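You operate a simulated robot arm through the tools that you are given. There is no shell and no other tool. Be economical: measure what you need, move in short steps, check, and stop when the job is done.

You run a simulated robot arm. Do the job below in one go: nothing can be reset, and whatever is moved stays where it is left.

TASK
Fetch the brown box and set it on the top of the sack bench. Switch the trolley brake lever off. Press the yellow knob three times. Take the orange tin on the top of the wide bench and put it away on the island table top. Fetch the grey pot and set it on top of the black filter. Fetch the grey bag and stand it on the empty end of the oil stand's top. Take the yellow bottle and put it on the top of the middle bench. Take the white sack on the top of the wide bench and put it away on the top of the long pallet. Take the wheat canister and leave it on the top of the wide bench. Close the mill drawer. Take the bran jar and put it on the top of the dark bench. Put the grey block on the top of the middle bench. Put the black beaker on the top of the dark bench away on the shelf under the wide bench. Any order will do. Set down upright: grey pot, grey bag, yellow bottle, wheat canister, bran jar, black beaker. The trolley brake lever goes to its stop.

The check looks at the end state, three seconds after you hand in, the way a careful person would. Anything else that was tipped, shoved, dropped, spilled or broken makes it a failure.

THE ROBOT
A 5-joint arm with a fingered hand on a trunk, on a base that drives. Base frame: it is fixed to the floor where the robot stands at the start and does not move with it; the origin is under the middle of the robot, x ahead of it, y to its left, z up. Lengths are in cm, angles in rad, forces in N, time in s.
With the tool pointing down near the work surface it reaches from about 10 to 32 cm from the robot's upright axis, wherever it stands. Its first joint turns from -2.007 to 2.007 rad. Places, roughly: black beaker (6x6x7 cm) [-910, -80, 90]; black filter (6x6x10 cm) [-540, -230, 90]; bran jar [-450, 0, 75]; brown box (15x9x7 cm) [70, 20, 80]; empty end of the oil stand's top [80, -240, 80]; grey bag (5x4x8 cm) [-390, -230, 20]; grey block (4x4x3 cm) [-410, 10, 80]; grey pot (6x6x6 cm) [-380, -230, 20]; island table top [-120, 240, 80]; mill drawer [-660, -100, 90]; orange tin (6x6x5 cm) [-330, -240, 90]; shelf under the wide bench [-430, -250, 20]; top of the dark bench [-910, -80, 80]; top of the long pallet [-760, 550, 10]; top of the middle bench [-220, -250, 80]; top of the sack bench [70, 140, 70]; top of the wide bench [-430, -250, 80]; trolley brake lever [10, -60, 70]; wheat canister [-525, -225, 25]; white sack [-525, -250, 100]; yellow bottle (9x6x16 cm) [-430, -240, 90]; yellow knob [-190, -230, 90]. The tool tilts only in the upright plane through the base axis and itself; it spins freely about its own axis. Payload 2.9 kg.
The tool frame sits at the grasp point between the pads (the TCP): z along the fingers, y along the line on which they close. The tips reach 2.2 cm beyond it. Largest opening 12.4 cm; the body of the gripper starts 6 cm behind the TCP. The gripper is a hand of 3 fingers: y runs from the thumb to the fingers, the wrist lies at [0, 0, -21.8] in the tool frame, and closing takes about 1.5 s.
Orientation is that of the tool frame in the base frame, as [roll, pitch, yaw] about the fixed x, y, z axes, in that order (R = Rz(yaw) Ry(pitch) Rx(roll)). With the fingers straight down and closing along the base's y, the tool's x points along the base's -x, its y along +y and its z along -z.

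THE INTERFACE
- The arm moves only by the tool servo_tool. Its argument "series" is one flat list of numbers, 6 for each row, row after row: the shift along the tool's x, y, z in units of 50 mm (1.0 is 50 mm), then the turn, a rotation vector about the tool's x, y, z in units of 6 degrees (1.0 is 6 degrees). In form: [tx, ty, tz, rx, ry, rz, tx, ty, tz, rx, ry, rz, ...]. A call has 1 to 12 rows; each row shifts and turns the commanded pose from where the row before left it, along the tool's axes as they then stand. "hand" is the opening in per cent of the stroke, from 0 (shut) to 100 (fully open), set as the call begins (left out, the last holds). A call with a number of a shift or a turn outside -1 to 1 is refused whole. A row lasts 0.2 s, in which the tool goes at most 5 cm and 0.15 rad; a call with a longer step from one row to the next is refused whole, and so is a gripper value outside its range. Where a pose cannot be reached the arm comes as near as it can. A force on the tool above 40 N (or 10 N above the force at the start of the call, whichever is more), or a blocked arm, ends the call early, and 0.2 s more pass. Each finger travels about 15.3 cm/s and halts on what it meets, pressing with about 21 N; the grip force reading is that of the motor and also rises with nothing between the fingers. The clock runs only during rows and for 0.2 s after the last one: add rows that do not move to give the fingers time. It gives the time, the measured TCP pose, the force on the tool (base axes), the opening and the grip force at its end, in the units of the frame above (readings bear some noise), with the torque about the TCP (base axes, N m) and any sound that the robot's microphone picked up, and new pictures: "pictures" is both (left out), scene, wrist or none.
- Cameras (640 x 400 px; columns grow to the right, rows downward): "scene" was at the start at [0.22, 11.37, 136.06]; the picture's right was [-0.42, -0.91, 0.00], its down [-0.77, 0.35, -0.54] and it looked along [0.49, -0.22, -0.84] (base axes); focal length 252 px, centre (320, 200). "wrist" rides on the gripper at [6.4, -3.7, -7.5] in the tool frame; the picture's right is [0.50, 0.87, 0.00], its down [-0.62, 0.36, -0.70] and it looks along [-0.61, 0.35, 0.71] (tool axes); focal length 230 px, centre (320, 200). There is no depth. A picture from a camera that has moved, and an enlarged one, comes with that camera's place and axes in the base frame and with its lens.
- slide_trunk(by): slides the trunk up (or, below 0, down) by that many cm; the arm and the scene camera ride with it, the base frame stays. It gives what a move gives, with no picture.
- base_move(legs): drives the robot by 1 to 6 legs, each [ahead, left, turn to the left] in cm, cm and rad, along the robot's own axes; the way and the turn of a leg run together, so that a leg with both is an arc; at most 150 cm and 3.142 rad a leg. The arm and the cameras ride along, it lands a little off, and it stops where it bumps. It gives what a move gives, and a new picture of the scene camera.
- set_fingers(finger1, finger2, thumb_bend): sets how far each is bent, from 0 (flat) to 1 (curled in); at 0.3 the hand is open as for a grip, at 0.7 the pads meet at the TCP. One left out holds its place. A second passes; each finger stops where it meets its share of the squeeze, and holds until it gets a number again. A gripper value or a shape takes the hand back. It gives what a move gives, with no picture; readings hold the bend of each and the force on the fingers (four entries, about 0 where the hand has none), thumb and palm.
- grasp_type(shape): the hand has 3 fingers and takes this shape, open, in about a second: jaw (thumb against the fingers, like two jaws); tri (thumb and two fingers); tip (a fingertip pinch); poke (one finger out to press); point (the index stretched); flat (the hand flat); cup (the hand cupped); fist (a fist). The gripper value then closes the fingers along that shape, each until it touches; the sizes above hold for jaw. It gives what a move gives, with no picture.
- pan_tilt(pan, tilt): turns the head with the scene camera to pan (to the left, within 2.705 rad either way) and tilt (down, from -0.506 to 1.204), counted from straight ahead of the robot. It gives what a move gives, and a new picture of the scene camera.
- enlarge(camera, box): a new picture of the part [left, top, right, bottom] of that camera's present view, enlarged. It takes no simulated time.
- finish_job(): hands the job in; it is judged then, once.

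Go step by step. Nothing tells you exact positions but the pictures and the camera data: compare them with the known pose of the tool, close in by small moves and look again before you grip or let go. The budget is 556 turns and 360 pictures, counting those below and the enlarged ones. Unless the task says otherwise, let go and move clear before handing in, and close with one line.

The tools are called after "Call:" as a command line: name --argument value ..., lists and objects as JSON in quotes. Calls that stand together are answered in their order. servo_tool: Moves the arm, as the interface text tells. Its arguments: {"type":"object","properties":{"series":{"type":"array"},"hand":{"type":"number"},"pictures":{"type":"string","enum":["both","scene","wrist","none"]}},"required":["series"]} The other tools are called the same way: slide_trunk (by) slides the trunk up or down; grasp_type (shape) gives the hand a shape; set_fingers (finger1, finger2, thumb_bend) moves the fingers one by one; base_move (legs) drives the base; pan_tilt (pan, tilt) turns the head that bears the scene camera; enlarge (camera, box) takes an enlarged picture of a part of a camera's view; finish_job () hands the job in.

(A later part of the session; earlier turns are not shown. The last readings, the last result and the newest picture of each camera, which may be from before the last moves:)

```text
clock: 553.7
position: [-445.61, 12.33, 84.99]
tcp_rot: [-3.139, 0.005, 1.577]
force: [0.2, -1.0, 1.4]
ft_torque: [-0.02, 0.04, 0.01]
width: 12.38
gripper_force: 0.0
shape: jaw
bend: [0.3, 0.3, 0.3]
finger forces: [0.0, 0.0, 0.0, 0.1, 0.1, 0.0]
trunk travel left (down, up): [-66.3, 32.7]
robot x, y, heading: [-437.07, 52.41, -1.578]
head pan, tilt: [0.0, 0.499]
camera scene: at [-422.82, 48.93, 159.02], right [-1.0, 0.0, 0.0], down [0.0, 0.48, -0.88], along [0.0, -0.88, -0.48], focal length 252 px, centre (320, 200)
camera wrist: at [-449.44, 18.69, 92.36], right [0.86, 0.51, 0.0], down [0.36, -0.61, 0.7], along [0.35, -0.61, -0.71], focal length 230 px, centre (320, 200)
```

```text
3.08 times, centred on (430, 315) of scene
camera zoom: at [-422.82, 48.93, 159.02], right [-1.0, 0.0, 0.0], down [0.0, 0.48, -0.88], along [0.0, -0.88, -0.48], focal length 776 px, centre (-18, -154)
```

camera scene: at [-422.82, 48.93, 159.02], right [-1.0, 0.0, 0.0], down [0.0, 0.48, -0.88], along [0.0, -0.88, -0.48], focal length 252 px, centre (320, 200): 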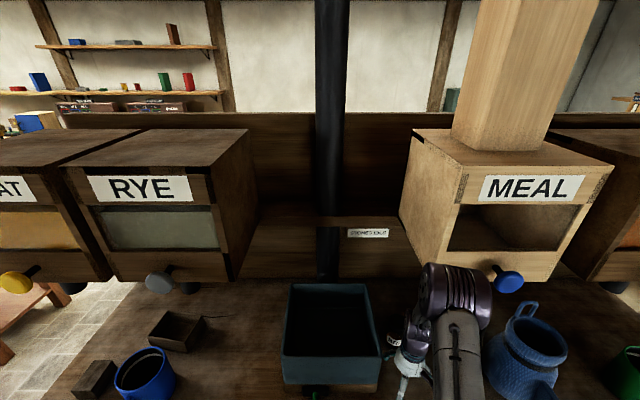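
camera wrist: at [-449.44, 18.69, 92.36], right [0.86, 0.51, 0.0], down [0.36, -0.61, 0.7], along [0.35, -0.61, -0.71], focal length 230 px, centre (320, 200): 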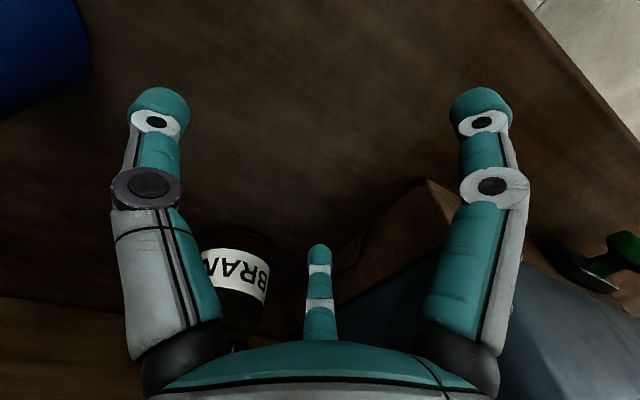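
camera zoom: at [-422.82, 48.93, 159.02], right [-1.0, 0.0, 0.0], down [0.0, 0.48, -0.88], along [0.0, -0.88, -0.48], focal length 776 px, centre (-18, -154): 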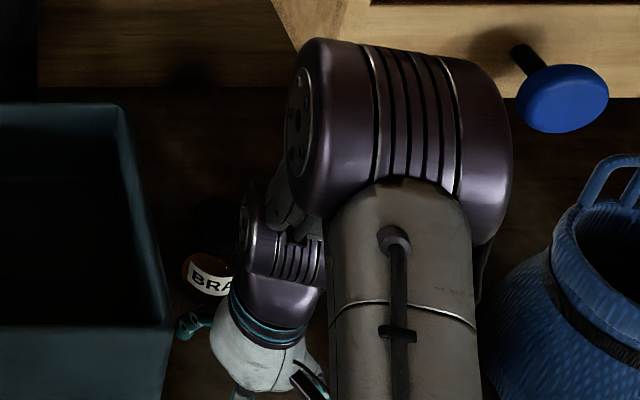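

The elbow is coming close to the MEAL hopper. I back out, and lower the trunk 15 cm while raising the arm, so that the elbow passes lower.

Call:
servo_tool --series '[0.6, 0, 0, 0, 0, 0, 0.6, 0, 0, 0, 0, 0, 0.6, 0, 0, 0, 0, 0, 0.6, 0, 0, 0, 0, 0, 0, 0, -0.75, 0, 0, 0, 0, 0, -0.75, 0, 0, 0, 0, 0, -0.75, 0, 0, 0, 0, 0, -0.75, 0, 0, 0, 0, 0, 0, 0, 0, 0]' --pictures "none"

Call:
slide_trunk --by -15

Call:
servo_tool --series '[-0.6, 0, 0, 0, 0, 0, -0.6, 0, 0, 0, 0, 0, -0.6, 0, 0, 0, 0, 0, -0.6, 0, 0, 0, 0, 0, 0, 0, 0, 0, 0, 0]'

Call:
enlarge --camera "scene" --box '[360, 220, 500, 350]'

```text
clock: 555.7
position: [-445.82, 24.29, 99.79]
tcp_rot: [-3.14, 0.003, 1.578]
force: [-0.1, -0.5, 0.5]
ft_torque: [0.01, 0.01, 0.04]
width: 12.41
gripper_force: 0.1
shape: jaw
bend: [0.3, 0.3, 0.3]
finger forces: [0.0, 0.0, 0.0, 0.1, 0.0, 0.0]
trunk travel left (down, up): [-66.3, 32.7]
robot x, y, heading: [-437.44, 52.52, -1.573]
head pan, tilt: [0.0, 0.499]
```

```text
clock: 557.4
position: [-445.6, 24.27, 84.77]
tcp_rot: [-3.14, 0.006, 1.58]
force: [0.2, 0.0, 0.0]
ft_torque: [0.02, 0.0, 0.01]
width: 12.37
gripper_force: 0.2
shape: jaw
bend: [0.3, 0.3, 0.3]
finger forces: [0.0, 0.1, 0.0, 0.1, 0.1, 0.0]
trunk travel left (down, up): [-51.3, 47.7]
robot x, y, heading: [-437.14, 52.18, -1.573]
head pan, tilt: [0.0, 0.499]
```

```text
clock: 558.6
position: [-445.65, 12.27, 84.89]
tcp_rot: [-3.139, 0.007, 1.577]
force: [-0.2, 0.1, -0.4]
ft_torque: [-0.02, 0.0, -0.03]
width: 12.38
gripper_force: 0.1
shape: jaw
bend: [0.3, 0.3, 0.3]
finger forces: [0.0, 0.0, 0.0, 0.1, 0.0, 0.0]
trunk travel left (down, up): [-51.3, 47.7]
robot x, y, heading: [-436.93, 52.26, -1.57]
head pan, tilt: [0.0, 0.499]
camera scene: at [-422.81, 48.93, 144.02], right [-1.0, 0.0, 0.0], down [0.0, 0.48, -0.88], along [0.0, -0.88, -0.48], focal length 252 px, centre (320, 200)
camera wrist: at [-449.52, 18.5, 92.37], right [0.86, 0.51, 0.0], down [0.36, -0.61, 0.7], along [0.35, -0.61, -0.71], focal length 230 px, centre (320, 200)
```

scene: 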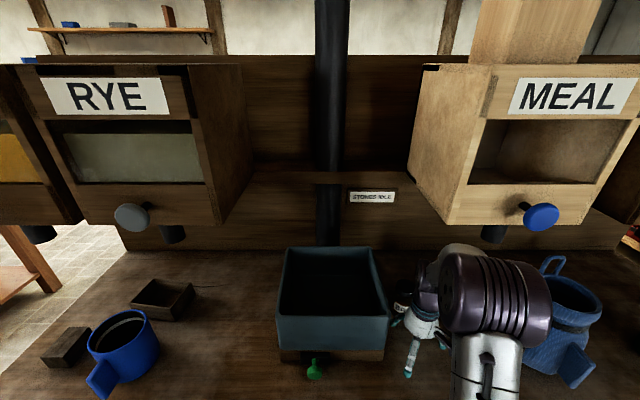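
wrist: 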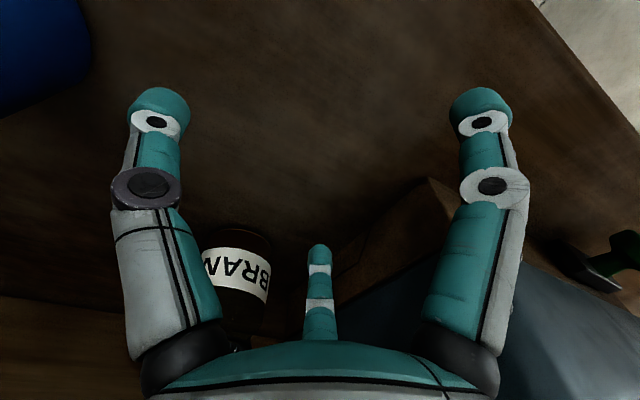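

```text
3.08 times, centred on (430, 285) of scene
camera zoom: at [-422.81, 48.93, 144.02], right [-1.0, 0.0, 0.0], down [0.0, 0.48, -0.88], along [0.0, -0.88, -0.48], focal length 776 px, centre (-18, -62)
```

zoom: 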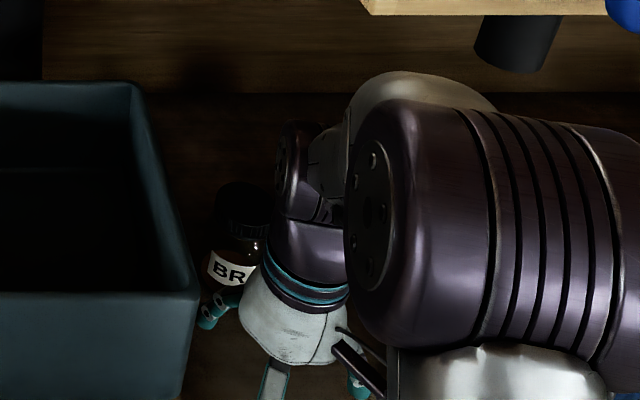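

The elbow now passes well under the hopper, and the jar lines up between thumb and leading finger. I advance the rest.

Call:
servo_tool --series '[-0.5, 0, 0, 0, 0, 0, -0.5, 0, 0, 0, 0, 0, -0.5, 0, 0, 0, 0, 0, -0.5, 0, 0, 0, 0, 0, 0, 0, 0, 0, 0, 0]'

```text
clock: 559.8
position: [-445.57, 2.28, 84.99]
tcp_rot: [-3.141, 0.005, 1.578]
force: [0.4, 0.4, -0.2]
ft_torque: [0.0, 0.06, 0.01]
width: 12.39
gripper_force: 0.0
shape: jaw
bend: [0.3, 0.3, 0.3]
finger forces: [0.0, 0.8, 0.0, 0.0, 0.0, 0.0]
trunk travel left (down, up): [-51.3, 47.7]
robot x, y, heading: [-437.35, 51.97, -1.568]
head pan, tilt: [0.0, 0.499]
camera scene: at [-422.79, 48.92, 144.02], right [-1.0, 0.0, 0.0], down [0.0, 0.48, -0.88], along [0.0, -0.88, -0.48], focal length 252 px, centre (320, 200)
camera wrist: at [-449.4, 8.64, 92.53], right [0.86, 0.51, 0.0], down [0.36, -0.61, 0.7], along [0.35, -0.61, -0.71], focal length 230 px, centre (320, 200)
```

scene: 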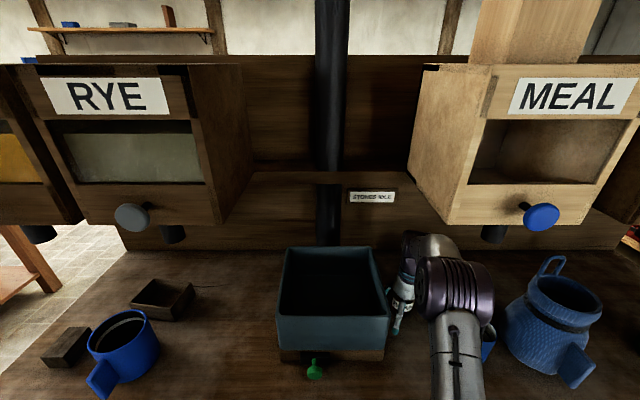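
wrist: 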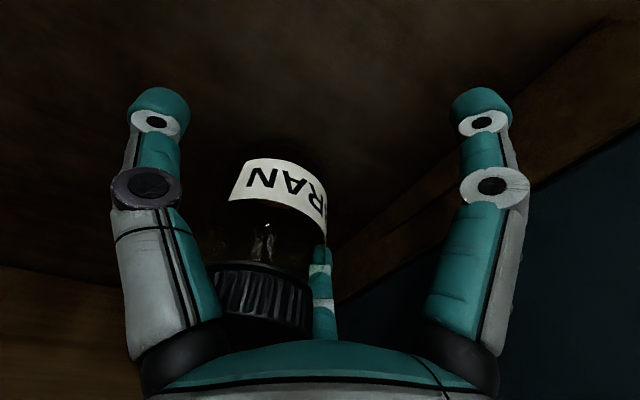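

Call:
servo_tool --series '[0, 0.1, 0, 0, 0, 0, -0.4, 0, 0, 0, 0, 0, -0.35, 0, 0, 0, 0, 0, 0, 0, 0, 0, 0, 0]' --pictures "wrist"

```text
clock: 560.8
position: [-444.99, -1.42, 85.0]
tcp_rot: [-3.141, 0.005, 1.578]
force: [-1.6, 0.7, 1.3]
ft_torque: [-0.05, 0.01, -0.02]
width: 12.4
gripper_force: 0.0
shape: jaw
bend: [0.3, 0.3, 0.3]
finger forces: [0.0, 0.1, 0.0, 0.0, 2.1, 0.0]
trunk travel left (down, up): [-51.3, 47.7]
robot x, y, heading: [-437.31, 52.34, -1.572]
head pan, tilt: [0.0, 0.499]
camera wrist: at [-448.82, 4.9, 92.42], right [0.86, 0.51, 0.0], down [0.36, -0.61, 0.7], along [0.35, -0.61, -0.71], focal length 230 px, centre (320, 200)
```

wrist: 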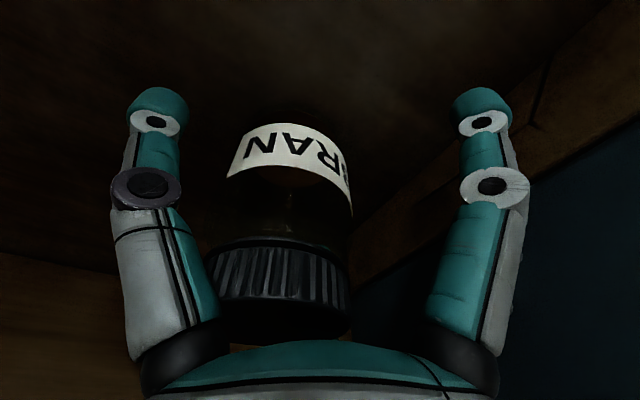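

Call:
servo_tool --series '[-0.1, -0.2, 0, 0, 0, 0, 0, 0, 0, 0, 0, 0]' --pictures "none"

Call:
servo_tool --series '[0, 0, 0, 0, 0, 0, 0, 0, 0, 0, 0, 0, 0, 0, 0, 0, 0, 0, 0, 0, 0, 0, 0, 0, 0, 0, 0, 0, 0, 0, 0, 0, 0, 0, 0, 0, 0, 0, 0, 0, 0, 0, 0, 0, 0, 0, 0, 0]' --hand 0 --pictures "wrist"

```text
clock: 561.4
position: [-445.83, -1.9, 84.92]
tcp_rot: [-3.14, 0.005, 1.576]
force: [-0.1, 0.1, -0.3]
ft_torque: [0.02, 0.0, 0.01]
width: 12.41
gripper_force: 0.1
shape: jaw
bend: [0.3, 0.3, 0.3]
finger forces: [0.0, 0.1, 0.1, 0.1, 0.1, 0.0]
trunk travel left (down, up): [-51.3, 47.7]
robot x, y, heading: [-437.41, 52.53, -1.577]
head pan, tilt: [0.0, 0.499]
```

```text
clock: 563.2
position: [-445.94, -2.0, 84.82]
tcp_rot: [-3.139, 0.007, 1.578]
force: [0.3, 0.3, -0.7]
ft_torque: [-0.01, 0.02, 0.01]
width: 5.51
gripper_force: 21.2
shape: jaw
bend: [0.77, 0.35, 0.7]
finger forces: [18.0, 18.8, 0.0, 0.0, 18.6, 0.0]
trunk travel left (down, up): [-51.3, 47.7]
robot x, y, heading: [-437.27, 51.81, -1.575]
head pan, tilt: [0.0, 0.499]
camera wrist: at [-449.84, 4.34, 92.34], right [0.86, 0.51, 0.0], down [0.36, -0.61, 0.7], along [0.35, -0.61, -0.71], focal length 230 px, centre (320, 200)
```

wrist: 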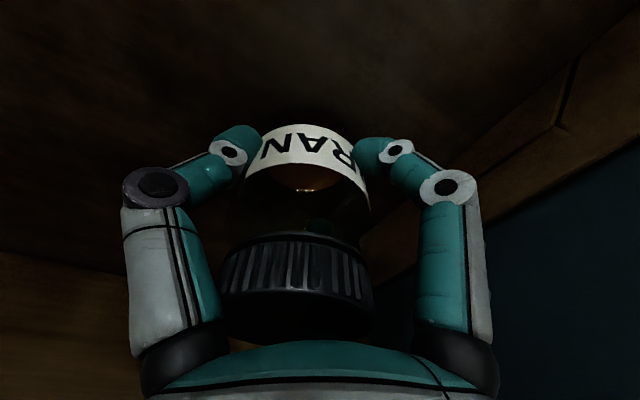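

Gripped on three sides. I lift 2 cm and draw it straight out.

Call:
servo_tool --series '[0, 0, -0.25, 0, 0, 0, 0.4, -0.05, -0.15, 0, 0, 0, 0.6, -0.05, 0, 0, 0, 0, 0.8, 0, 0, 0, 0, 0, 0.8, 0, 0, 0, 0, 0, 0.8, 0, 0, 0, 0, 0, 0.8, 0, 0, 0, 0, 0, 0.8, 0, 0, 0, 0, 0, 0, 0, 0, 0, 0, 0]'

```text
clock: 565.2
position: [-446.85, 23.16, 86.98]
tcp_rot: [-3.139, 0.004, 1.579]
force: [-0.8, -0.3, -2.9]
ft_torque: [0.02, 0.0, -0.02]
width: 5.55
gripper_force: 21.4
shape: jaw
bend: [0.77, 0.35, 0.7]
finger forces: [18.0, 19.4, 0.0, 0.1, 18.5, 0.0]
trunk travel left (down, up): [-51.3, 47.7]
robot x, y, heading: [-437.3, 52.1, -1.568]
head pan, tilt: [0.0, 0.499]
camera scene: at [-422.82, 48.81, 144.02], right [-1.0, 0.0, 0.0], down [0.0, 0.48, -0.88], along [0.0, -0.88, -0.48], focal length 252 px, centre (320, 200)
camera wrist: at [-450.69, 29.5, 94.39], right [0.86, 0.51, 0.0], down [0.36, -0.61, 0.7], along [0.35, -0.61, -0.71], focal length 230 px, centre (320, 200)
```

scene: 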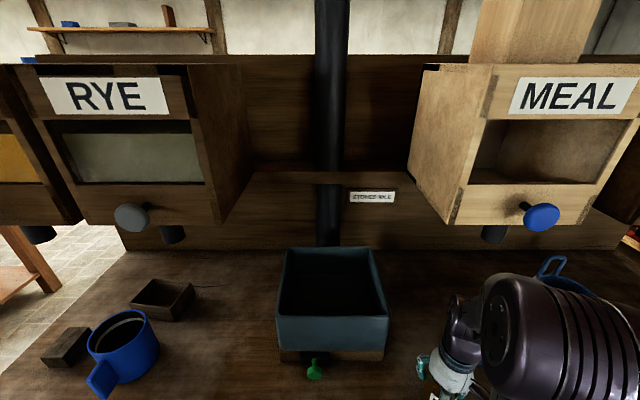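
wrist: 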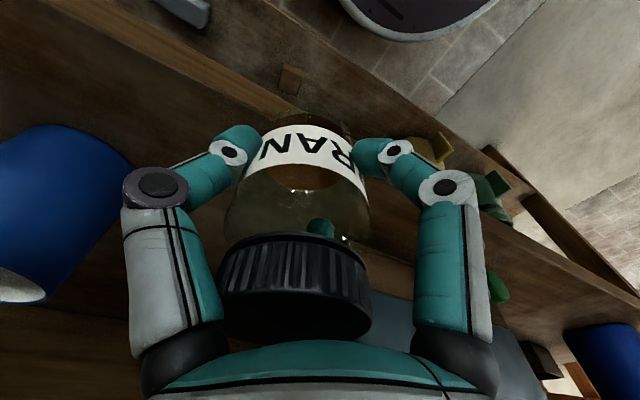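

Jar in hand. The dark bench lies behind the white wall, reached round its end near y≈135. I back out and drive around.

Call:
servo_tool --series '[0, 0, -0.8, 0, 0, 0, 0, 0, -0.8, 0, 0, 0]' --pictures "none"

Call:
base_move --legs '[[-135, 0, 0], [0, -150, 0], [0, -150, 0], [0, -85, 0]]'

Call:
pan_tilt --pan 0.0 --tilt 0.4

```text
clock: 565.8
position: [-446.64, 23.3, 94.8]
tcp_rot: [-3.14, 0.003, 1.578]
force: [-0.2, -0.1, -3.2]
ft_torque: [0.03, 0.01, 0.0]
width: 5.53
gripper_force: 21.1
shape: jaw
bend: [0.77, 0.35, 0.7]
finger forces: [17.9, 19.8, 0.1, 0.0, 18.6, 0.0]
trunk travel left (down, up): [-51.3, 47.7]
robot x, y, heading: [-437.04, 52.05, -1.574]
head pan, tilt: [0.0, 0.499]
```

```text
clock: 590.7
position: [-831.46, 153.35, 94.74]
tcp_rot: [-3.14, 0.004, 1.588]
force: [-0.1, 0.3, -3.6]
ft_torque: [0.03, -0.04, 0.01]
width: 5.52
gripper_force: 20.6
shape: jaw
bend: [0.77, 0.35, 0.7]
finger forces: [17.6, 19.7, 0.0, 0.0, 18.8, 0.0]
trunk travel left (down, up): [-51.3, 47.7]
robot x, y, heading: [-821.96, 182.11, -1.564]
head pan, tilt: [0.0, 0.499]
camera scene: at [-807.69, 179.16, 144.02], right [-1.0, -0.01, 0.0], down [0.0, 0.48, -0.88], along [0.01, -0.88, -0.48], focal length 252 px, centre (320, 200)
```

scene: 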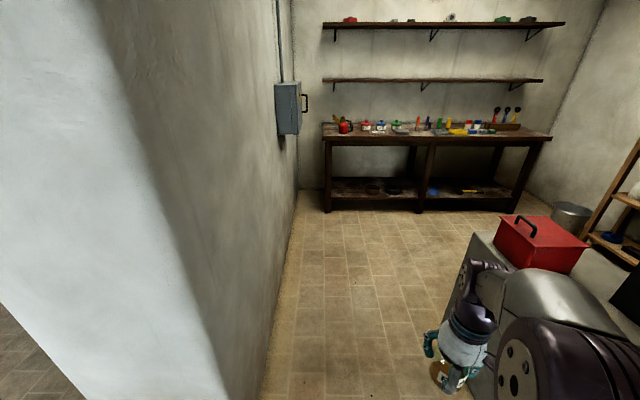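

```text
clock: 591.4
position: [-831.16, 153.27, 94.78]
tcp_rot: [-3.139, 0.002, 1.587]
force: [-0.2, -0.5, -2.8]
ft_torque: [0.0, 0.02, 0.0]
width: 5.53
gripper_force: 20.9
shape: jaw
bend: [0.77, 0.35, 0.7]
finger forces: [17.7, 19.8, 0.0, 0.0, 18.8, 0.0]
trunk travel left (down, up): [-51.3, 47.7]
robot x, y, heading: [-822.0, 182.35, -1.562]
head pan, tilt: [0.0, 0.4]
camera scene: at [-807.64, 179.0, 144.93], right [-1.0, -0.01, 0.0], down [0.0, 0.39, -0.92], along [0.01, -0.92, -0.39], focal length 252 px, centre (320, 200)
```

scene: 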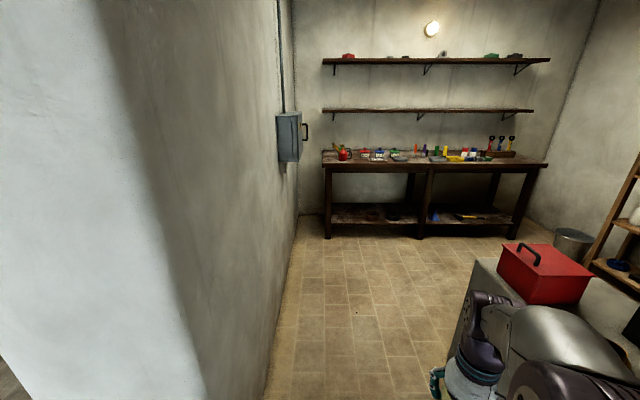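

The dark bench stands at the end of this corridor. I drive in and look at its top.

Call:
base_move --legs '[[0, -10, -0.005], [140, 0, 0], [22, 0, 0]]'

Call:
pan_tilt --pan -0.4 --tilt 0.5

Call:
enlarge --camera "scene" --box '[130, 120, 420, 260]'

```text
clock: 600.4
position: [-839.66, -9.72, 94.99]
tcp_rot: [-3.139, 0.004, 1.593]
force: [-0.4, 0.4, -2.3]
ft_torque: [0.04, -0.03, -0.03]
width: 5.57
gripper_force: 21.0
shape: jaw
bend: [0.77, 0.35, 0.7]
finger forces: [17.6, 19.9, 0.0, 0.0, 18.7, 0.0]
trunk travel left (down, up): [-51.3, 47.7]
robot x, y, heading: [-830.31, 19.46, -1.558]
head pan, tilt: [0.0, 0.4]
camera scene: at [-816.25, 16.07, 144.93], right [-1.0, -0.01, 0.0], down [-0.01, 0.39, -0.92], along [0.01, -0.92, -0.39], focal length 252 px, centre (320, 200)
```

scene: 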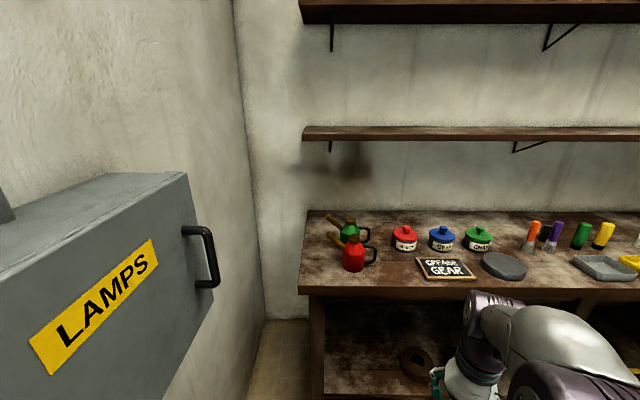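

```text
clock: 601.3
position: [-839.84, -9.69, 94.86]
tcp_rot: [-3.142, 0.005, 1.592]
force: [-0.1, 0.9, -2.9]
ft_torque: [0.04, -0.04, 0.01]
width: 5.55
gripper_force: 21.4
shape: jaw
bend: [0.77, 0.35, 0.7]
finger forces: [17.7, 19.9, 0.0, 0.0, 18.8, 0.0]
trunk travel left (down, up): [-51.3, 47.7]
robot x, y, heading: [-830.64, 19.46, -1.559]
head pan, tilt: [-0.4, 0.499]
camera scene: at [-819.8, 17.01, 144.02], right [-0.93, 0.38, 0.0], down [0.18, 0.44, -0.88], along [-0.33, -0.81, -0.48], focal length 252 px, centre (320, 200)
```

scene: 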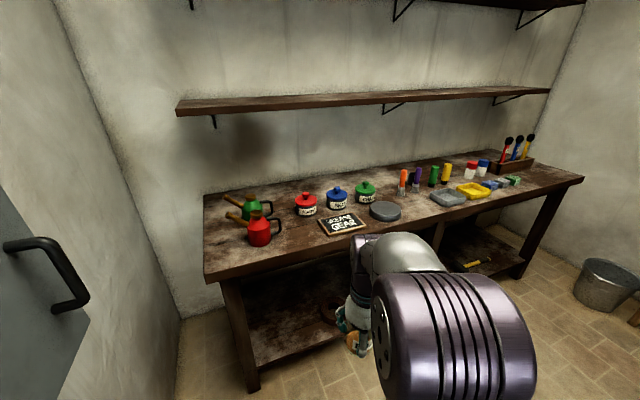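

```text
2.21 times, centred on (275, 190) of scene
camera zoom: at [-819.8, 17.01, 144.02], right [-0.93, 0.38, 0.0], down [0.18, 0.44, -0.88], along [-0.33, -0.81, -0.48], focal length 557 px, centre (419, 222)
```

zoom: 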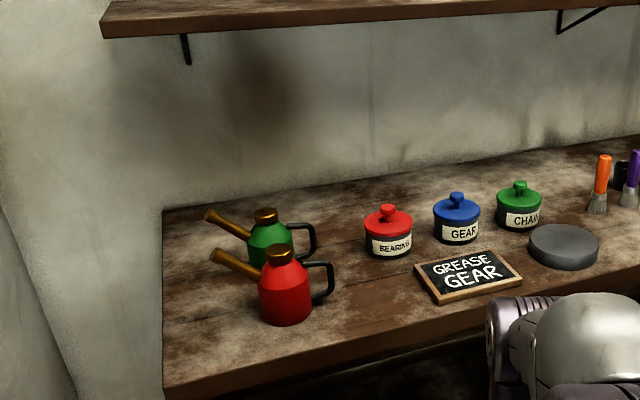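

Free spot for the jar: about (-844,-64), between the red oil can and the GREASE GEAR slate. I drive closer, keeping off the wall cabinet.

Call:
base_move --legs '[[20, -8, -0.012], [12, 0, 0]]'

Call:
servo_tool --series '[-0.8, 0, 0, 0, 0, 0, -0.8, 0, 0, 0, 0, 0, 0, 0, 0, 0, 0, 0]'

Call:
enlarge --camera "scene" --box '[180, 180, 420, 340]'

```text
clock: 603.8
position: [-847.67, -41.94, 94.76]
tcp_rot: [-3.14, 0.004, 1.586]
force: [0.2, 0.5, -2.6]
ft_torque: [0.02, 0.02, -0.01]
width: 5.52
gripper_force: 21.0
shape: jaw
bend: [0.77, 0.35, 0.7]
finger forces: [17.8, 19.9, 0.1, 0.0, 18.8, 0.1]
trunk travel left (down, up): [-51.3, 47.7]
robot x, y, heading: [-838.58, -13.04, -1.566]
head pan, tilt: [-0.4, 0.499]
camera scene: at [-827.51, -15.55, 144.01], right [-0.92, 0.38, 0.0], down [0.18, 0.44, -0.88], along [-0.34, -0.81, -0.48], focal length 252 px, centre (320, 200)
```

scene: 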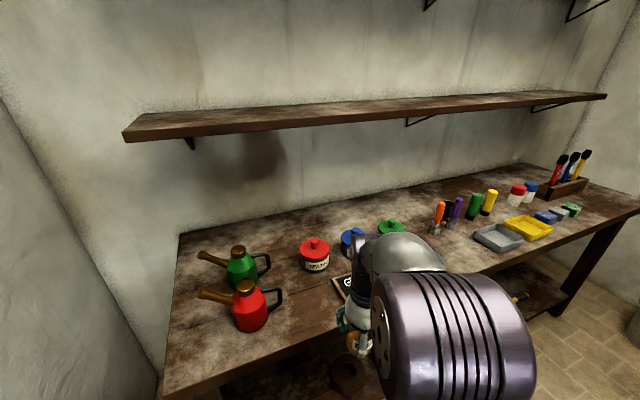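

```text
clock: 604.6
position: [-847.57, -49.68, 94.96]
tcp_rot: [-3.139, 0.005, 1.583]
force: [0.0, -0.2, -3.1]
ft_torque: [0.04, -0.02, 0.03]
width: 5.52
gripper_force: 20.8
shape: jaw
bend: [0.77, 0.35, 0.7]
finger forces: [17.9, 20.0, 0.1, 0.0, 18.7, 0.1]
trunk travel left (down, up): [-51.3, 47.7]
robot x, y, heading: [-838.54, -12.74, -1.564]
head pan, tilt: [-0.4, 0.499]
camera scene: at [-827.5, -15.35, 144.02], right [-0.92, 0.38, 0.0], down [0.18, 0.44, -0.88], along [-0.34, -0.81, -0.48], focal length 252 px, centre (320, 200)
camera wrist: at [-851.48, -43.45, 102.42], right [0.86, 0.51, 0.0], down [0.37, -0.61, 0.7], along [0.36, -0.61, -0.71], focal length 230 px, centre (320, 200)
```

scene: 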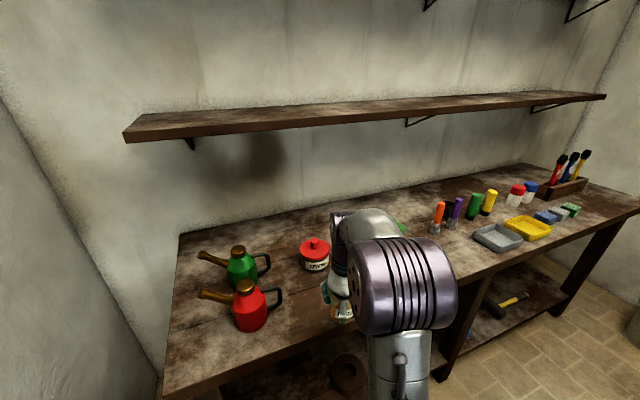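
wrist: 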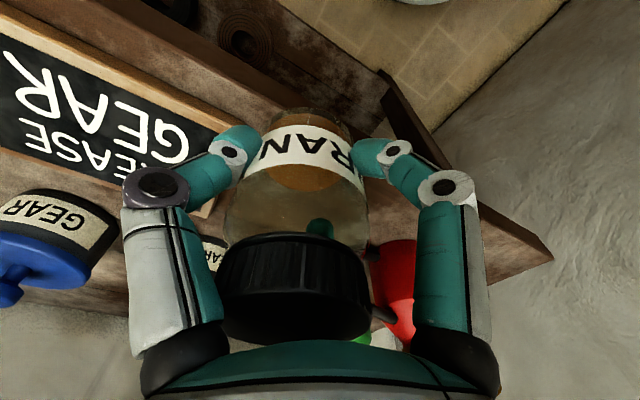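

```text
2.50 times, centred on (300, 260) of scene
camera zoom: at [-827.5, -15.35, 144.02], right [-0.92, 0.38, 0.0], down [0.18, 0.44, -0.88], along [-0.34, -0.81, -0.48], focal length 631 px, centre (370, 50)
```

zoom: 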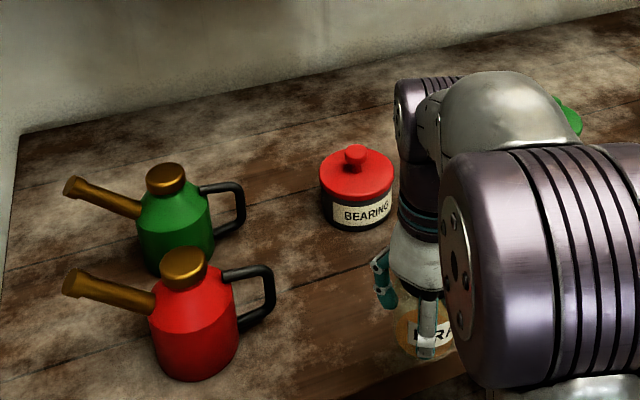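

The bench top is near z 85; free spot refined to (-844.5,-58). I move there and lower to contact.

Call:
servo_tool --series '[-0.55, 0.2, 0, 0, 0, 0, -0.55, 0.2, 0, 0, 0, 0, -0.55, 0.2, 0, 0, 0, 0, 0, 0, 0.4, 0, 0, 0, 0, 0, 0, 0, 0, 0]'

Call:
enlarge --camera "scene" --box '[180, 200, 420, 360]'

```text
clock: 605.8
position: [-844.49, -58.01, 92.81]
tcp_rot: [3.142, 0.003, 1.585]
force: [0.2, -0.4, -2.9]
ft_torque: [0.02, 0.01, -0.03]
width: 5.52
gripper_force: 20.7
shape: jaw
bend: [0.77, 0.35, 0.7]
finger forces: [17.7, 20.1, 0.0, 0.0, 18.9, 0.0]
trunk travel left (down, up): [-51.3, 47.7]
robot x, y, heading: [-838.34, -12.74, -1.563]
head pan, tilt: [-0.4, 0.499]
camera scene: at [-827.49, -15.41, 144.02], right [-0.92, 0.38, 0.0], down [0.18, 0.44, -0.88], along [-0.34, -0.81, -0.48], focal length 252 px, centre (320, 200)
camera wrist: at [-848.45, -51.72, 100.24], right [0.86, 0.51, 0.0], down [0.36, -0.61, 0.7], along [0.36, -0.61, -0.71], focal length 230 px, centre (320, 200)
```

scene: 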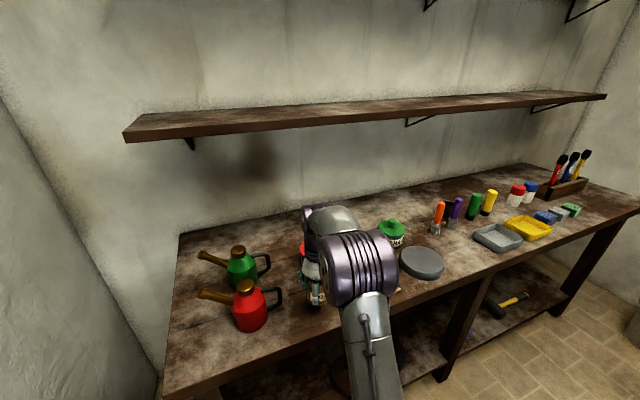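
wrist: 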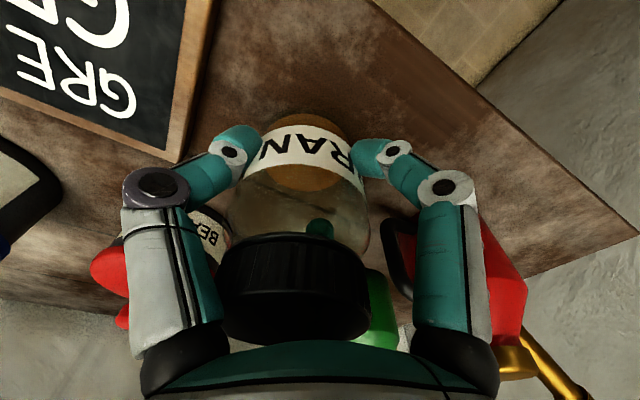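

```text
2.50 times, centred on (300, 280) of scene
camera zoom: at [-827.49, -15.41, 144.02], right [-0.92, 0.38, 0.0], down [0.18, 0.44, -0.88], along [-0.34, -0.81, -0.48], focal length 631 px, centre (370, 0)
```

zoom: 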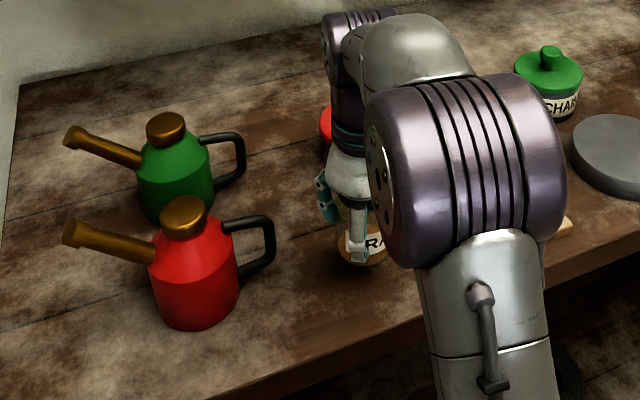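

Call:
servo_tool --series '[0.05, -0.3, 0, 0, 0, 0, 0, 0, 0.3, 0, 0, 0, 0, 0, 0.15, 0, 0, 0, 0, 0, 0.1, 0, 0, 0, 0, 0, 0.1, 0, 0, 0, 0, 0, 0.1, 0, 0, 0, 0, 0, 0.08, 0, 0, 0, 0, 0, 0.08, 0, 0, 0, 0, 0, 0.08, 0, 0, 0]' --pictures "wrist"

```text
clock: 607.3
position: [-846.0, -57.72, 89.57]
tcp_rot: [-3.135, 0.021, 1.583]
force: [-0.3, 4.7, 27.0]
ft_torque: [0.09, 0.31, -0.03]
width: 5.64
gripper_force: 21.1
shape: jaw
bend: [0.78, 0.34, 0.7]
finger forces: [23.0, 26.0, 0.0, 0.0, 23.4, 0.0]
trunk travel left (down, up): [-51.3, 47.7]
robot x, y, heading: [-838.26, -12.83, -1.563]
head pan, tilt: [-0.4, 0.499]
stopped in row 7: the force on the tool passed its limit at 44 N (the readings are from after the stop); the commanded pose is now the measured one
camera wrist: at [-849.89, -51.4, 96.99], right [0.86, 0.51, -0.01], down [0.37, -0.6, 0.71], along [0.36, -0.62, -0.7], focal length 230 px, centre (320, 200)
```

wrist: 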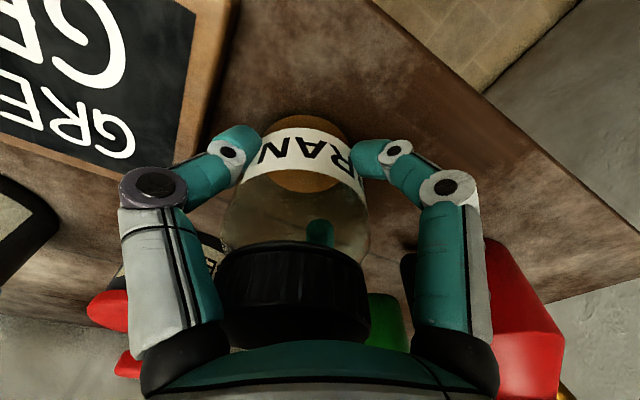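

Contact. I ease the pressure and release each digit a little.

Call:
servo_tool --series '[0, 0, -0.06, 0, -0.15, 0]' --pictures "none"

Call:
set_fingers --finger1 0.42 --finger2 0.3 --thumb_bend 0.42

Call:
enlarge --camera "wrist" --box '[0, 0, 640, 400]'

```text
clock: 607.7
position: [-845.96, -57.69, 89.6]
tcp_rot: [-3.134, 0.031, 1.584]
force: [0.8, 4.2, 12.7]
ft_torque: [0.33, 0.27, -0.07]
width: 5.64
gripper_force: 21.1
shape: jaw
bend: [0.78, 0.35, 0.7]
finger forces: [23.0, 24.5, 0.0, 0.1, 23.1, 0.0]
trunk travel left (down, up): [-51.3, 47.7]
robot x, y, heading: [-838.45, -12.5, -1.565]
head pan, tilt: [-0.4, 0.499]
```

```text
clock: 608.7
position: [-846.02, -57.96, 89.57]
tcp_rot: [-3.135, 0.03, 1.585]
force: [0.5, 0.1, 0.8]
ft_torque: [-0.02, 0.02, -0.03]
width: 7.12
gripper_force: 1.3
shape: fingers
bend: [0.42, 0.3, 0.42]
finger forces: [0.0, 1.6, 0.1, 0.1, 0.8, 0.0]
trunk travel left (down, up): [-51.3, 47.7]
robot x, y, heading: [-838.63, -12.78, -1.57]
head pan, tilt: [-0.4, 0.499]
```

```text
1.00 times, centred on (320, 200) of wrist (not enlarged: the box is as wide or as high as the picture)
camera zoom: at [-849.89, -51.54, 96.94], right [0.86, 0.51, -0.02], down [0.37, -0.59, 0.72], along [0.35, -0.62, -0.7], focal length 230 px, centre (320, 200)
```

zoom: 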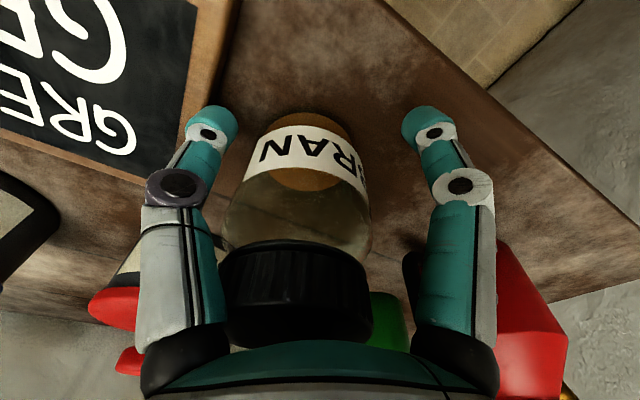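

Call:
set_fingers --finger1 0.38 --finger2 0.24 --thumb_bend 0.36

Call:
servo_tool --series '[0, 0, -0.3, 0, 0, 0, 0, 0, -0.5, 0, 0, 0, 0, 0, -0.8, 0, 0, 0, 0, 0, -0.8, 0, 0, 0]'

```text
clock: 609.7
position: [-845.99, -58.06, 89.66]
tcp_rot: [-3.135, 0.029, 1.584]
force: [0.6, -0.1, 0.6]
ft_torque: [-0.01, 0.02, 0.02]
width: 8.5
gripper_force: 0.4
shape: fingers
bend: [0.38, 0.24, 0.36]
finger forces: [0.0, 0.6, 0.0, 0.1, 0.1, 0.1]
trunk travel left (down, up): [-51.3, 47.7]
robot x, y, heading: [-838.62, -13.05, -1.565]
head pan, tilt: [-0.4, 0.499]
```

```text
clock: 610.7
position: [-845.98, -57.74, 101.81]
tcp_rot: [-3.135, 0.03, 1.584]
force: [0.3, -0.4, 0.3]
ft_torque: [0.04, 0.0, 0.01]
width: 8.54
gripper_force: 0.1
shape: fingers
bend: [0.38, 0.24, 0.36]
finger forces: [0.1, 0.0, 0.0, 0.1, 0.1, 0.0]
trunk travel left (down, up): [-51.3, 47.7]
robot x, y, heading: [-838.12, -12.69, -1.562]
head pan, tilt: [-0.4, 0.499]
camera scene: at [-827.5, -15.35, 144.02], right [-0.92, 0.38, 0.0], down [0.18, 0.44, -0.88], along [-0.34, -0.81, -0.48], focal length 252 px, centre (320, 200)
camera wrist: at [-849.9, -51.22, 109.05], right [0.86, 0.51, -0.02], down [0.37, -0.59, 0.72], along [0.35, -0.62, -0.7], focal length 230 px, centre (320, 200)
```

scene: 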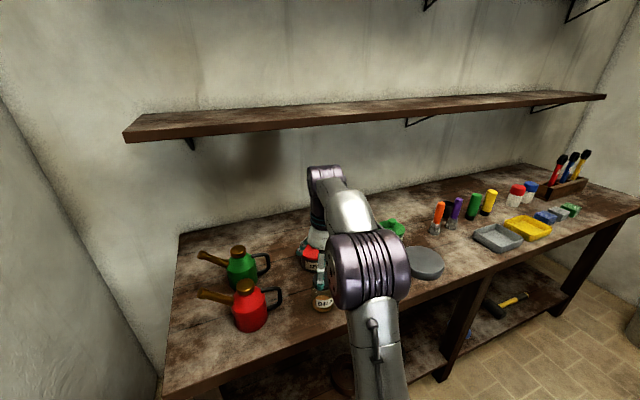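
wrist: 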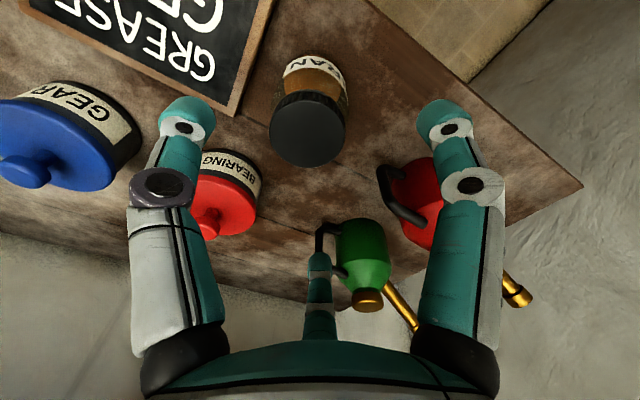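

The bran jar stands on the dark bench. Now I look for the black beaker.

Call:
enlarge --camera "scene" --box '[400, 170, 540, 270]'

```text
4.00 times, centred on (470, 220) of scene
camera zoom: at [-827.5, -15.35, 144.02], right [-0.92, 0.38, 0.0], down [0.18, 0.44, -0.88], along [-0.34, -0.81, -0.48], focal length 1009 px, centre (-280, 120)
```

zoom: 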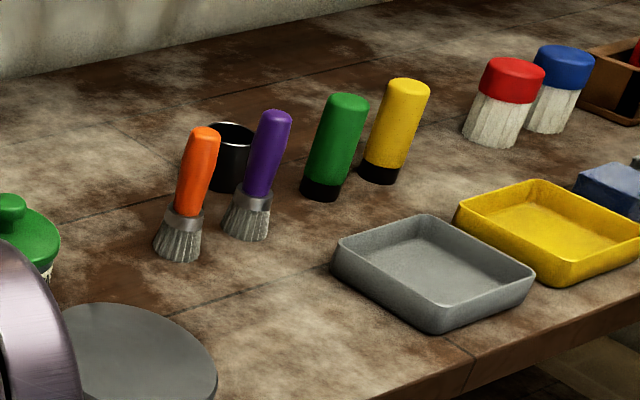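

The black beaker stands at about (-914,-80.5), rim z≈91.5, just behind two upright brushes (tops z≈98), with a wall shelf above at y<-84. I plan a vertical approach with a slight tilt, the thumb toward +x. First I retract and move sideways.

Call:
servo_tool --series '[0, 0, -0.8, 0, -0.28, 0, 0.9, 0, 0, 0, 0, 0, 0.9, 0, 0, 0, 0, 0, 0.9, 0, 0, 0, 0, 0, 0, 0, 0, 0, 0, 0]' --hand 100 --pictures "none"

Call:
base_move --legs '[[-13, 0, 0], [0, -75, 0]]'

Call:
pan_tilt --pan 0.0 --tilt 0.6

```text
clock: 611.9
position: [-846.08, -44.32, 104.91]
tcp_rot: [-3.123, 0.053, 1.585]
force: [0.7, 0.2, -0.5]
ft_torque: [0.03, 0.0, -0.02]
width: 12.4
gripper_force: 0.0
shape: jaw
bend: [0.3, 0.3, 0.3]
finger forces: [0.1, 0.0, 0.0, 0.0, 0.0, 0.0]
trunk travel left (down, up): [-51.3, 47.7]
robot x, y, heading: [-838.3, -13.02, -1.567]
head pan, tilt: [-0.4, 0.499]
```

```text
clock: 616.8
position: [-919.82, -31.86, 104.84]
tcp_rot: [-3.125, 0.053, 1.589]
force: [0.2, 0.9, -0.5]
ft_torque: [0.01, 0.02, 0.0]
width: 12.41
gripper_force: 0.1
shape: jaw
bend: [0.3, 0.3, 0.3]
finger forces: [0.0, 0.0, 0.1, 0.0, 0.1, 0.0]
trunk travel left (down, up): [-51.3, 47.7]
robot x, y, heading: [-912.82, -0.57, -1.556]
head pan, tilt: [-0.4, 0.499]
camera scene: at [-901.4, -2.95, 144.02], right [-0.93, 0.38, 0.0], down [0.18, 0.44, -0.88], along [-0.33, -0.81, -0.48], focal length 252 px, centre (320, 200)
```

scene: 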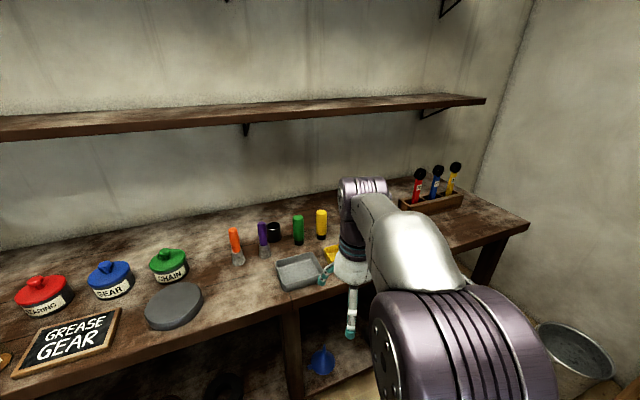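

```text
clock: 617.7
position: [-919.69, -31.95, 104.91]
tcp_rot: [-3.125, 0.054, 1.591]
force: [-0.3, 0.7, -0.1]
ft_torque: [-0.01, -0.02, -0.01]
width: 12.41
gripper_force: 0.0
shape: jaw
bend: [0.3, 0.3, 0.3]
finger forces: [0.1, 0.0, 0.0, 0.1, 0.1, 0.0]
trunk travel left (down, up): [-51.3, 47.7]
robot x, y, heading: [-912.08, -0.42, -1.559]
head pan, tilt: [0.0, 0.6]
camera scene: at [-897.82, -3.37, 143.11], right [-1.0, -0.01, 0.0], down [-0.01, 0.56, -0.83], along [0.01, -0.83, -0.56], focal length 252 px, centre (320, 200)
```

scene: 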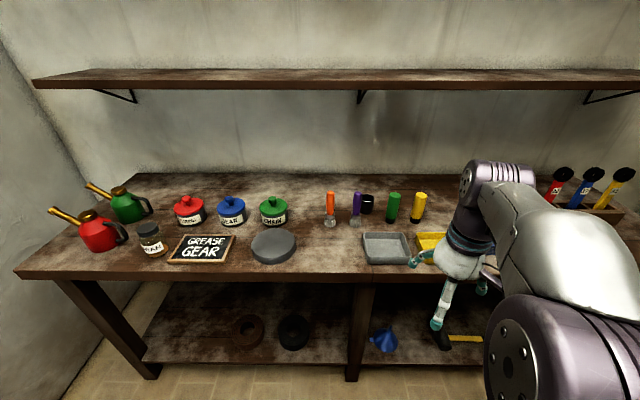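

Call:
enlarge --camera "scene" --box '[310, 170, 440, 270]'

```text
4.00 times, centred on (375, 220) of scene
camera zoom: at [-897.82, -3.37, 143.11], right [-1.0, -0.01, 0.0], down [-0.01, 0.56, -0.83], along [0.01, -0.83, -0.56], focal length 1009 px, centre (100, 120)
```

zoom: 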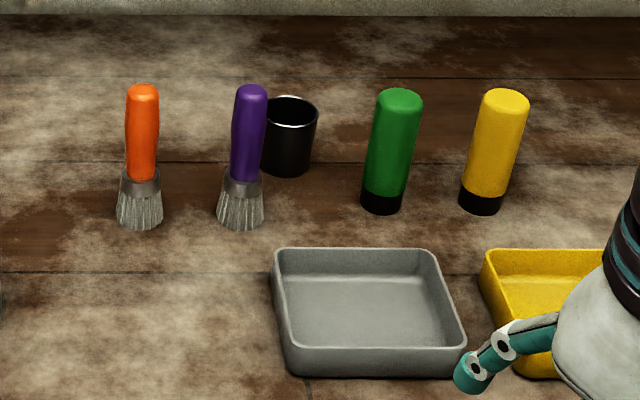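

Fixed: beaker (-914.5,-81.5), purple brush (-909.6,-73.5), green handle (-922.5,-75). I tilt the tool ~10° and turn it half round so the thumb points +x.

Call:
servo_tool --series '[0, 0, -0.3, 0, -0.6, 0, 0, 0, -0.3, 0, -0.55, 0, 0, 0, 0, 0, 0, 1, 0, 0, 0, 0, 0, 1, 0, 0, 0, 0, 0, 1, 0, 0, 0, 0, 0, 1, 0, 0, 0, 0, 0, 1, 0, 0, 0, 0, 0, 1, 0, 0, 0, 0, 0, 1, 0, 0, 0, 0, 0, 1, 0, 0, 0, 0, 0, 1, 0, 0, 0, 0, 0, 1]' --pictures "none"

Call:
servo_tool --series '[0, 0, 0, 0, 0, 1, 0, 0, 0, 0, 0, 1, 0, 0, 0, 0, 0, 1, 0, 0, 0, 0, 0, 1, 0, 0, 0, 0, 0, 1, 0, 0, 0, 0, 0, 1, 0, 0, 0, 0, 0, 1, 0, 0, 0, 0, 0, 1, 0, 0, 0, 0, 0, 1, 0, 0, 0, 0, 0, 1, 0, 0, 0, 0, 0, 1, 0, 0, 0, 0, 0, 1]' --pictures "none"

Call:
servo_tool --series '[0, 0, 0, 0, 0, 1, 0, 0, 0, 0, 0, 1, 0, 0, 0, 0, 0, 1, 0, 0, 0, 0, 0, 1, 0, 0, 0, 0, 0, 1, 0, 0, 0, 0, 0, 1, 0, 0, 0, 0, 0, 1, 0, 0, 0, 0, 0, 1, 0, 0, 0, 0, 0, 0]' --pictures "none"

```text
clock: 620.3
position: [-915.97, -32.35, 107.98]
tcp_rot: [3.004, 0.111, 0.533]
force: [0.2, 0.5, 0.1]
ft_torque: [-0.01, 0.01, 0.0]
width: 12.4
gripper_force: 0.1
shape: jaw
bend: [0.3, 0.3, 0.3]
finger forces: [0.0, 0.1, 0.0, 0.0, 0.0, 0.1]
out of reach, approached as far as the arm can: row 1, 2, 3, 4, 5, 6
trunk travel left (down, up): [-51.3, 47.7]
robot x, y, heading: [-912.3, -0.6, -1.56]
head pan, tilt: [0.0, 0.6]
```

```text
clock: 622.9
position: [-915.93, -32.45, 107.9]
tcp_rot: [2.995, -0.095, -0.709]
force: [0.7, -0.2, 0.4]
ft_torque: [0.03, -0.02, 0.0]
width: 12.39
gripper_force: 0.1
shape: jaw
bend: [0.3, 0.3, 0.3]
finger forces: [0.1, 0.0, 0.1, 0.0, 0.0, 0.0]
trunk travel left (down, up): [-51.3, 47.7]
robot x, y, heading: [-912.39, -0.38, -1.559]
head pan, tilt: [0.0, 0.6]
```

```text
clock: 624.9
position: [-916.03, -32.52, 107.83]
tcp_rot: [3.112, -0.173, -1.55]
force: [0.3, 0.6, -0.7]
ft_torque: [0.03, -0.02, -0.03]
width: 12.37
gripper_force: 0.1
shape: jaw
bend: [0.3, 0.3, 0.3]
finger forces: [0.0, 0.0, 0.0, 0.0, 0.0, 0.0]
trunk travel left (down, up): [-51.3, 47.7]
robot x, y, heading: [-912.27, -0.45, -1.56]
head pan, tilt: [0.0, 0.6]
```

Call:
servo_tool --series '[0, 0, 0, 0, 0.8, 0, 0, 0, 0, 0, 0.8, 0, 0, 0, 0, 0, 0, 0]' --pictures "none"

Call:
set_fingers --finger1 0.42 --finger2 0.42 --thumb_bend 0.42

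Call:
base_move --legs '[[23, 0, 0]]'

Call:
servo_tool --series '[0, 0, 0, 0, 0, 0]'

```text
clock: 625.7
position: [-914.05, -32.71, 107.69]
tcp_rot: [3.109, -0.342, -1.546]
force: [-0.3, -0.2, -0.7]
ft_torque: [0.02, 0.01, -0.01]
width: 12.41
gripper_force: 0.0
shape: jaw
bend: [0.3, 0.3, 0.3]
finger forces: [0.0, 0.0, 0.0, 0.0, 0.0, 0.0]
out of reach, approached as far as the arm can: row 1, 2
trunk travel left (down, up): [-51.3, 47.7]
robot x, y, heading: [-912.22, -0.71, -1.561]
head pan, tilt: [0.0, 0.6]
```

```text
clock: 626.7
position: [-914.02, -32.61, 107.84]
tcp_rot: [3.107, -0.343, -1.547]
force: [0.0, -0.8, -0.1]
ft_torque: [0.0, -0.01, -0.01]
width: 7.25
gripper_force: 0.1
shape: fingers
bend: [0.42, 0.42, 0.42]
finger forces: [0.0, 0.0, 0.0, 0.0, 0.0, 0.1]
trunk travel left (down, up): [-51.3, 47.7]
robot x, y, heading: [-912.11, -0.94, -1.564]
head pan, tilt: [0.0, 0.6]
```

```text
clock: 628.4
position: [-913.73, -56.05, 107.86]
tcp_rot: [3.107, -0.341, -1.545]
force: [0.3, -0.4, 0.2]
ft_torque: [0.02, -0.01, 0.02]
width: 7.23
gripper_force: 0.0
shape: fingers
bend: [0.42, 0.42, 0.42]
finger forces: [0.0, 0.1, 0.0, 0.0, 0.0, 0.1]
trunk travel left (down, up): [-51.3, 47.7]
robot x, y, heading: [-911.9, -23.96, -1.561]
head pan, tilt: [0.0, 0.6]
camera scene: at [-897.51, -26.79, 143.11], right [-1.0, -0.01, 0.0], down [-0.01, 0.57, -0.82], along [0.01, -0.82, -0.57], focal length 252 px, centre (320, 200)
```

scene: 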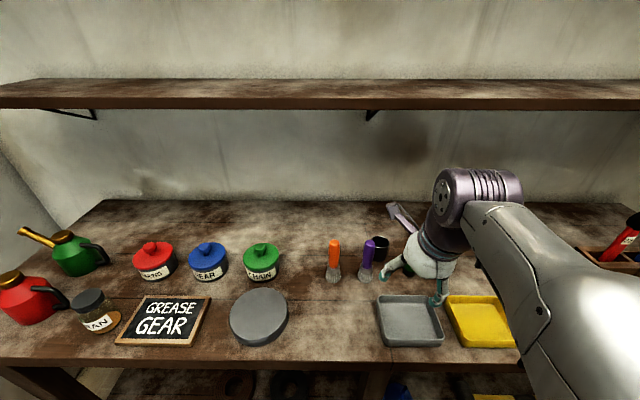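

```text
clock: 628.8
position: [-913.69, -56.07, 107.85]
tcp_rot: [3.108, -0.342, -1.545]
force: [-1.9, 0.1, -0.5]
ft_torque: [0.01, -0.02, 0.0]
width: 7.23
gripper_force: 0.0
shape: fingers
bend: [0.42, 0.42, 0.42]
finger forces: [0.0, 0.0, 0.0, 0.0, 0.1, 0.0]
trunk travel left (down, up): [-51.3, 47.7]
robot x, y, heading: [-912.11, -23.93, -1.559]
head pan, tilt: [0.0, 0.6]
camera scene: at [-897.51, -26.71, 143.11], right [-1.0, -0.01, 0.0], down [-0.01, 0.57, -0.82], along [0.01, -0.82, -0.57], focal length 252 px, centre (320, 200)
camera wrist: at [-909.87, -59.58, 116.93], right [-0.85, -0.48, 0.19], down [-0.35, 0.81, 0.47], along [-0.38, 0.33, -0.86], focal length 230 px, centre (320, 200)
```

scene: 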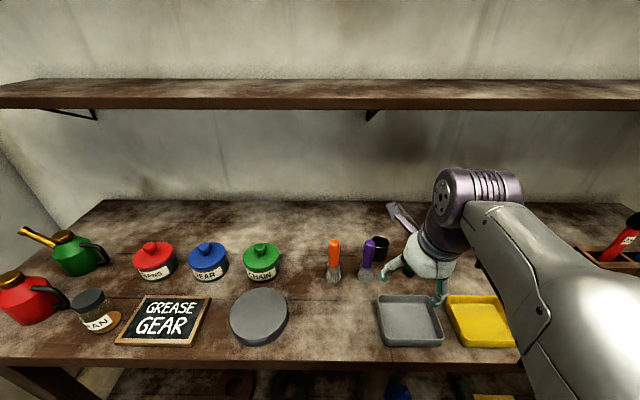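
wrist: 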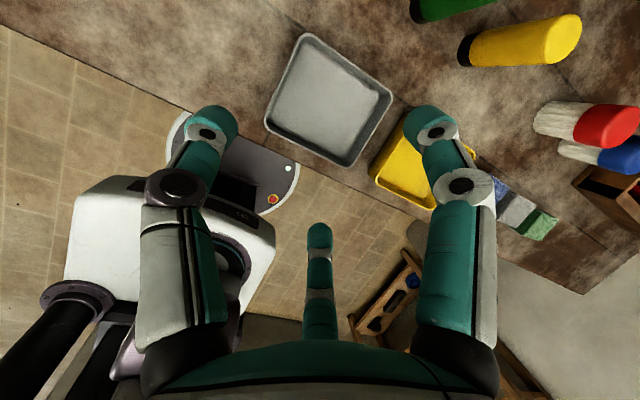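

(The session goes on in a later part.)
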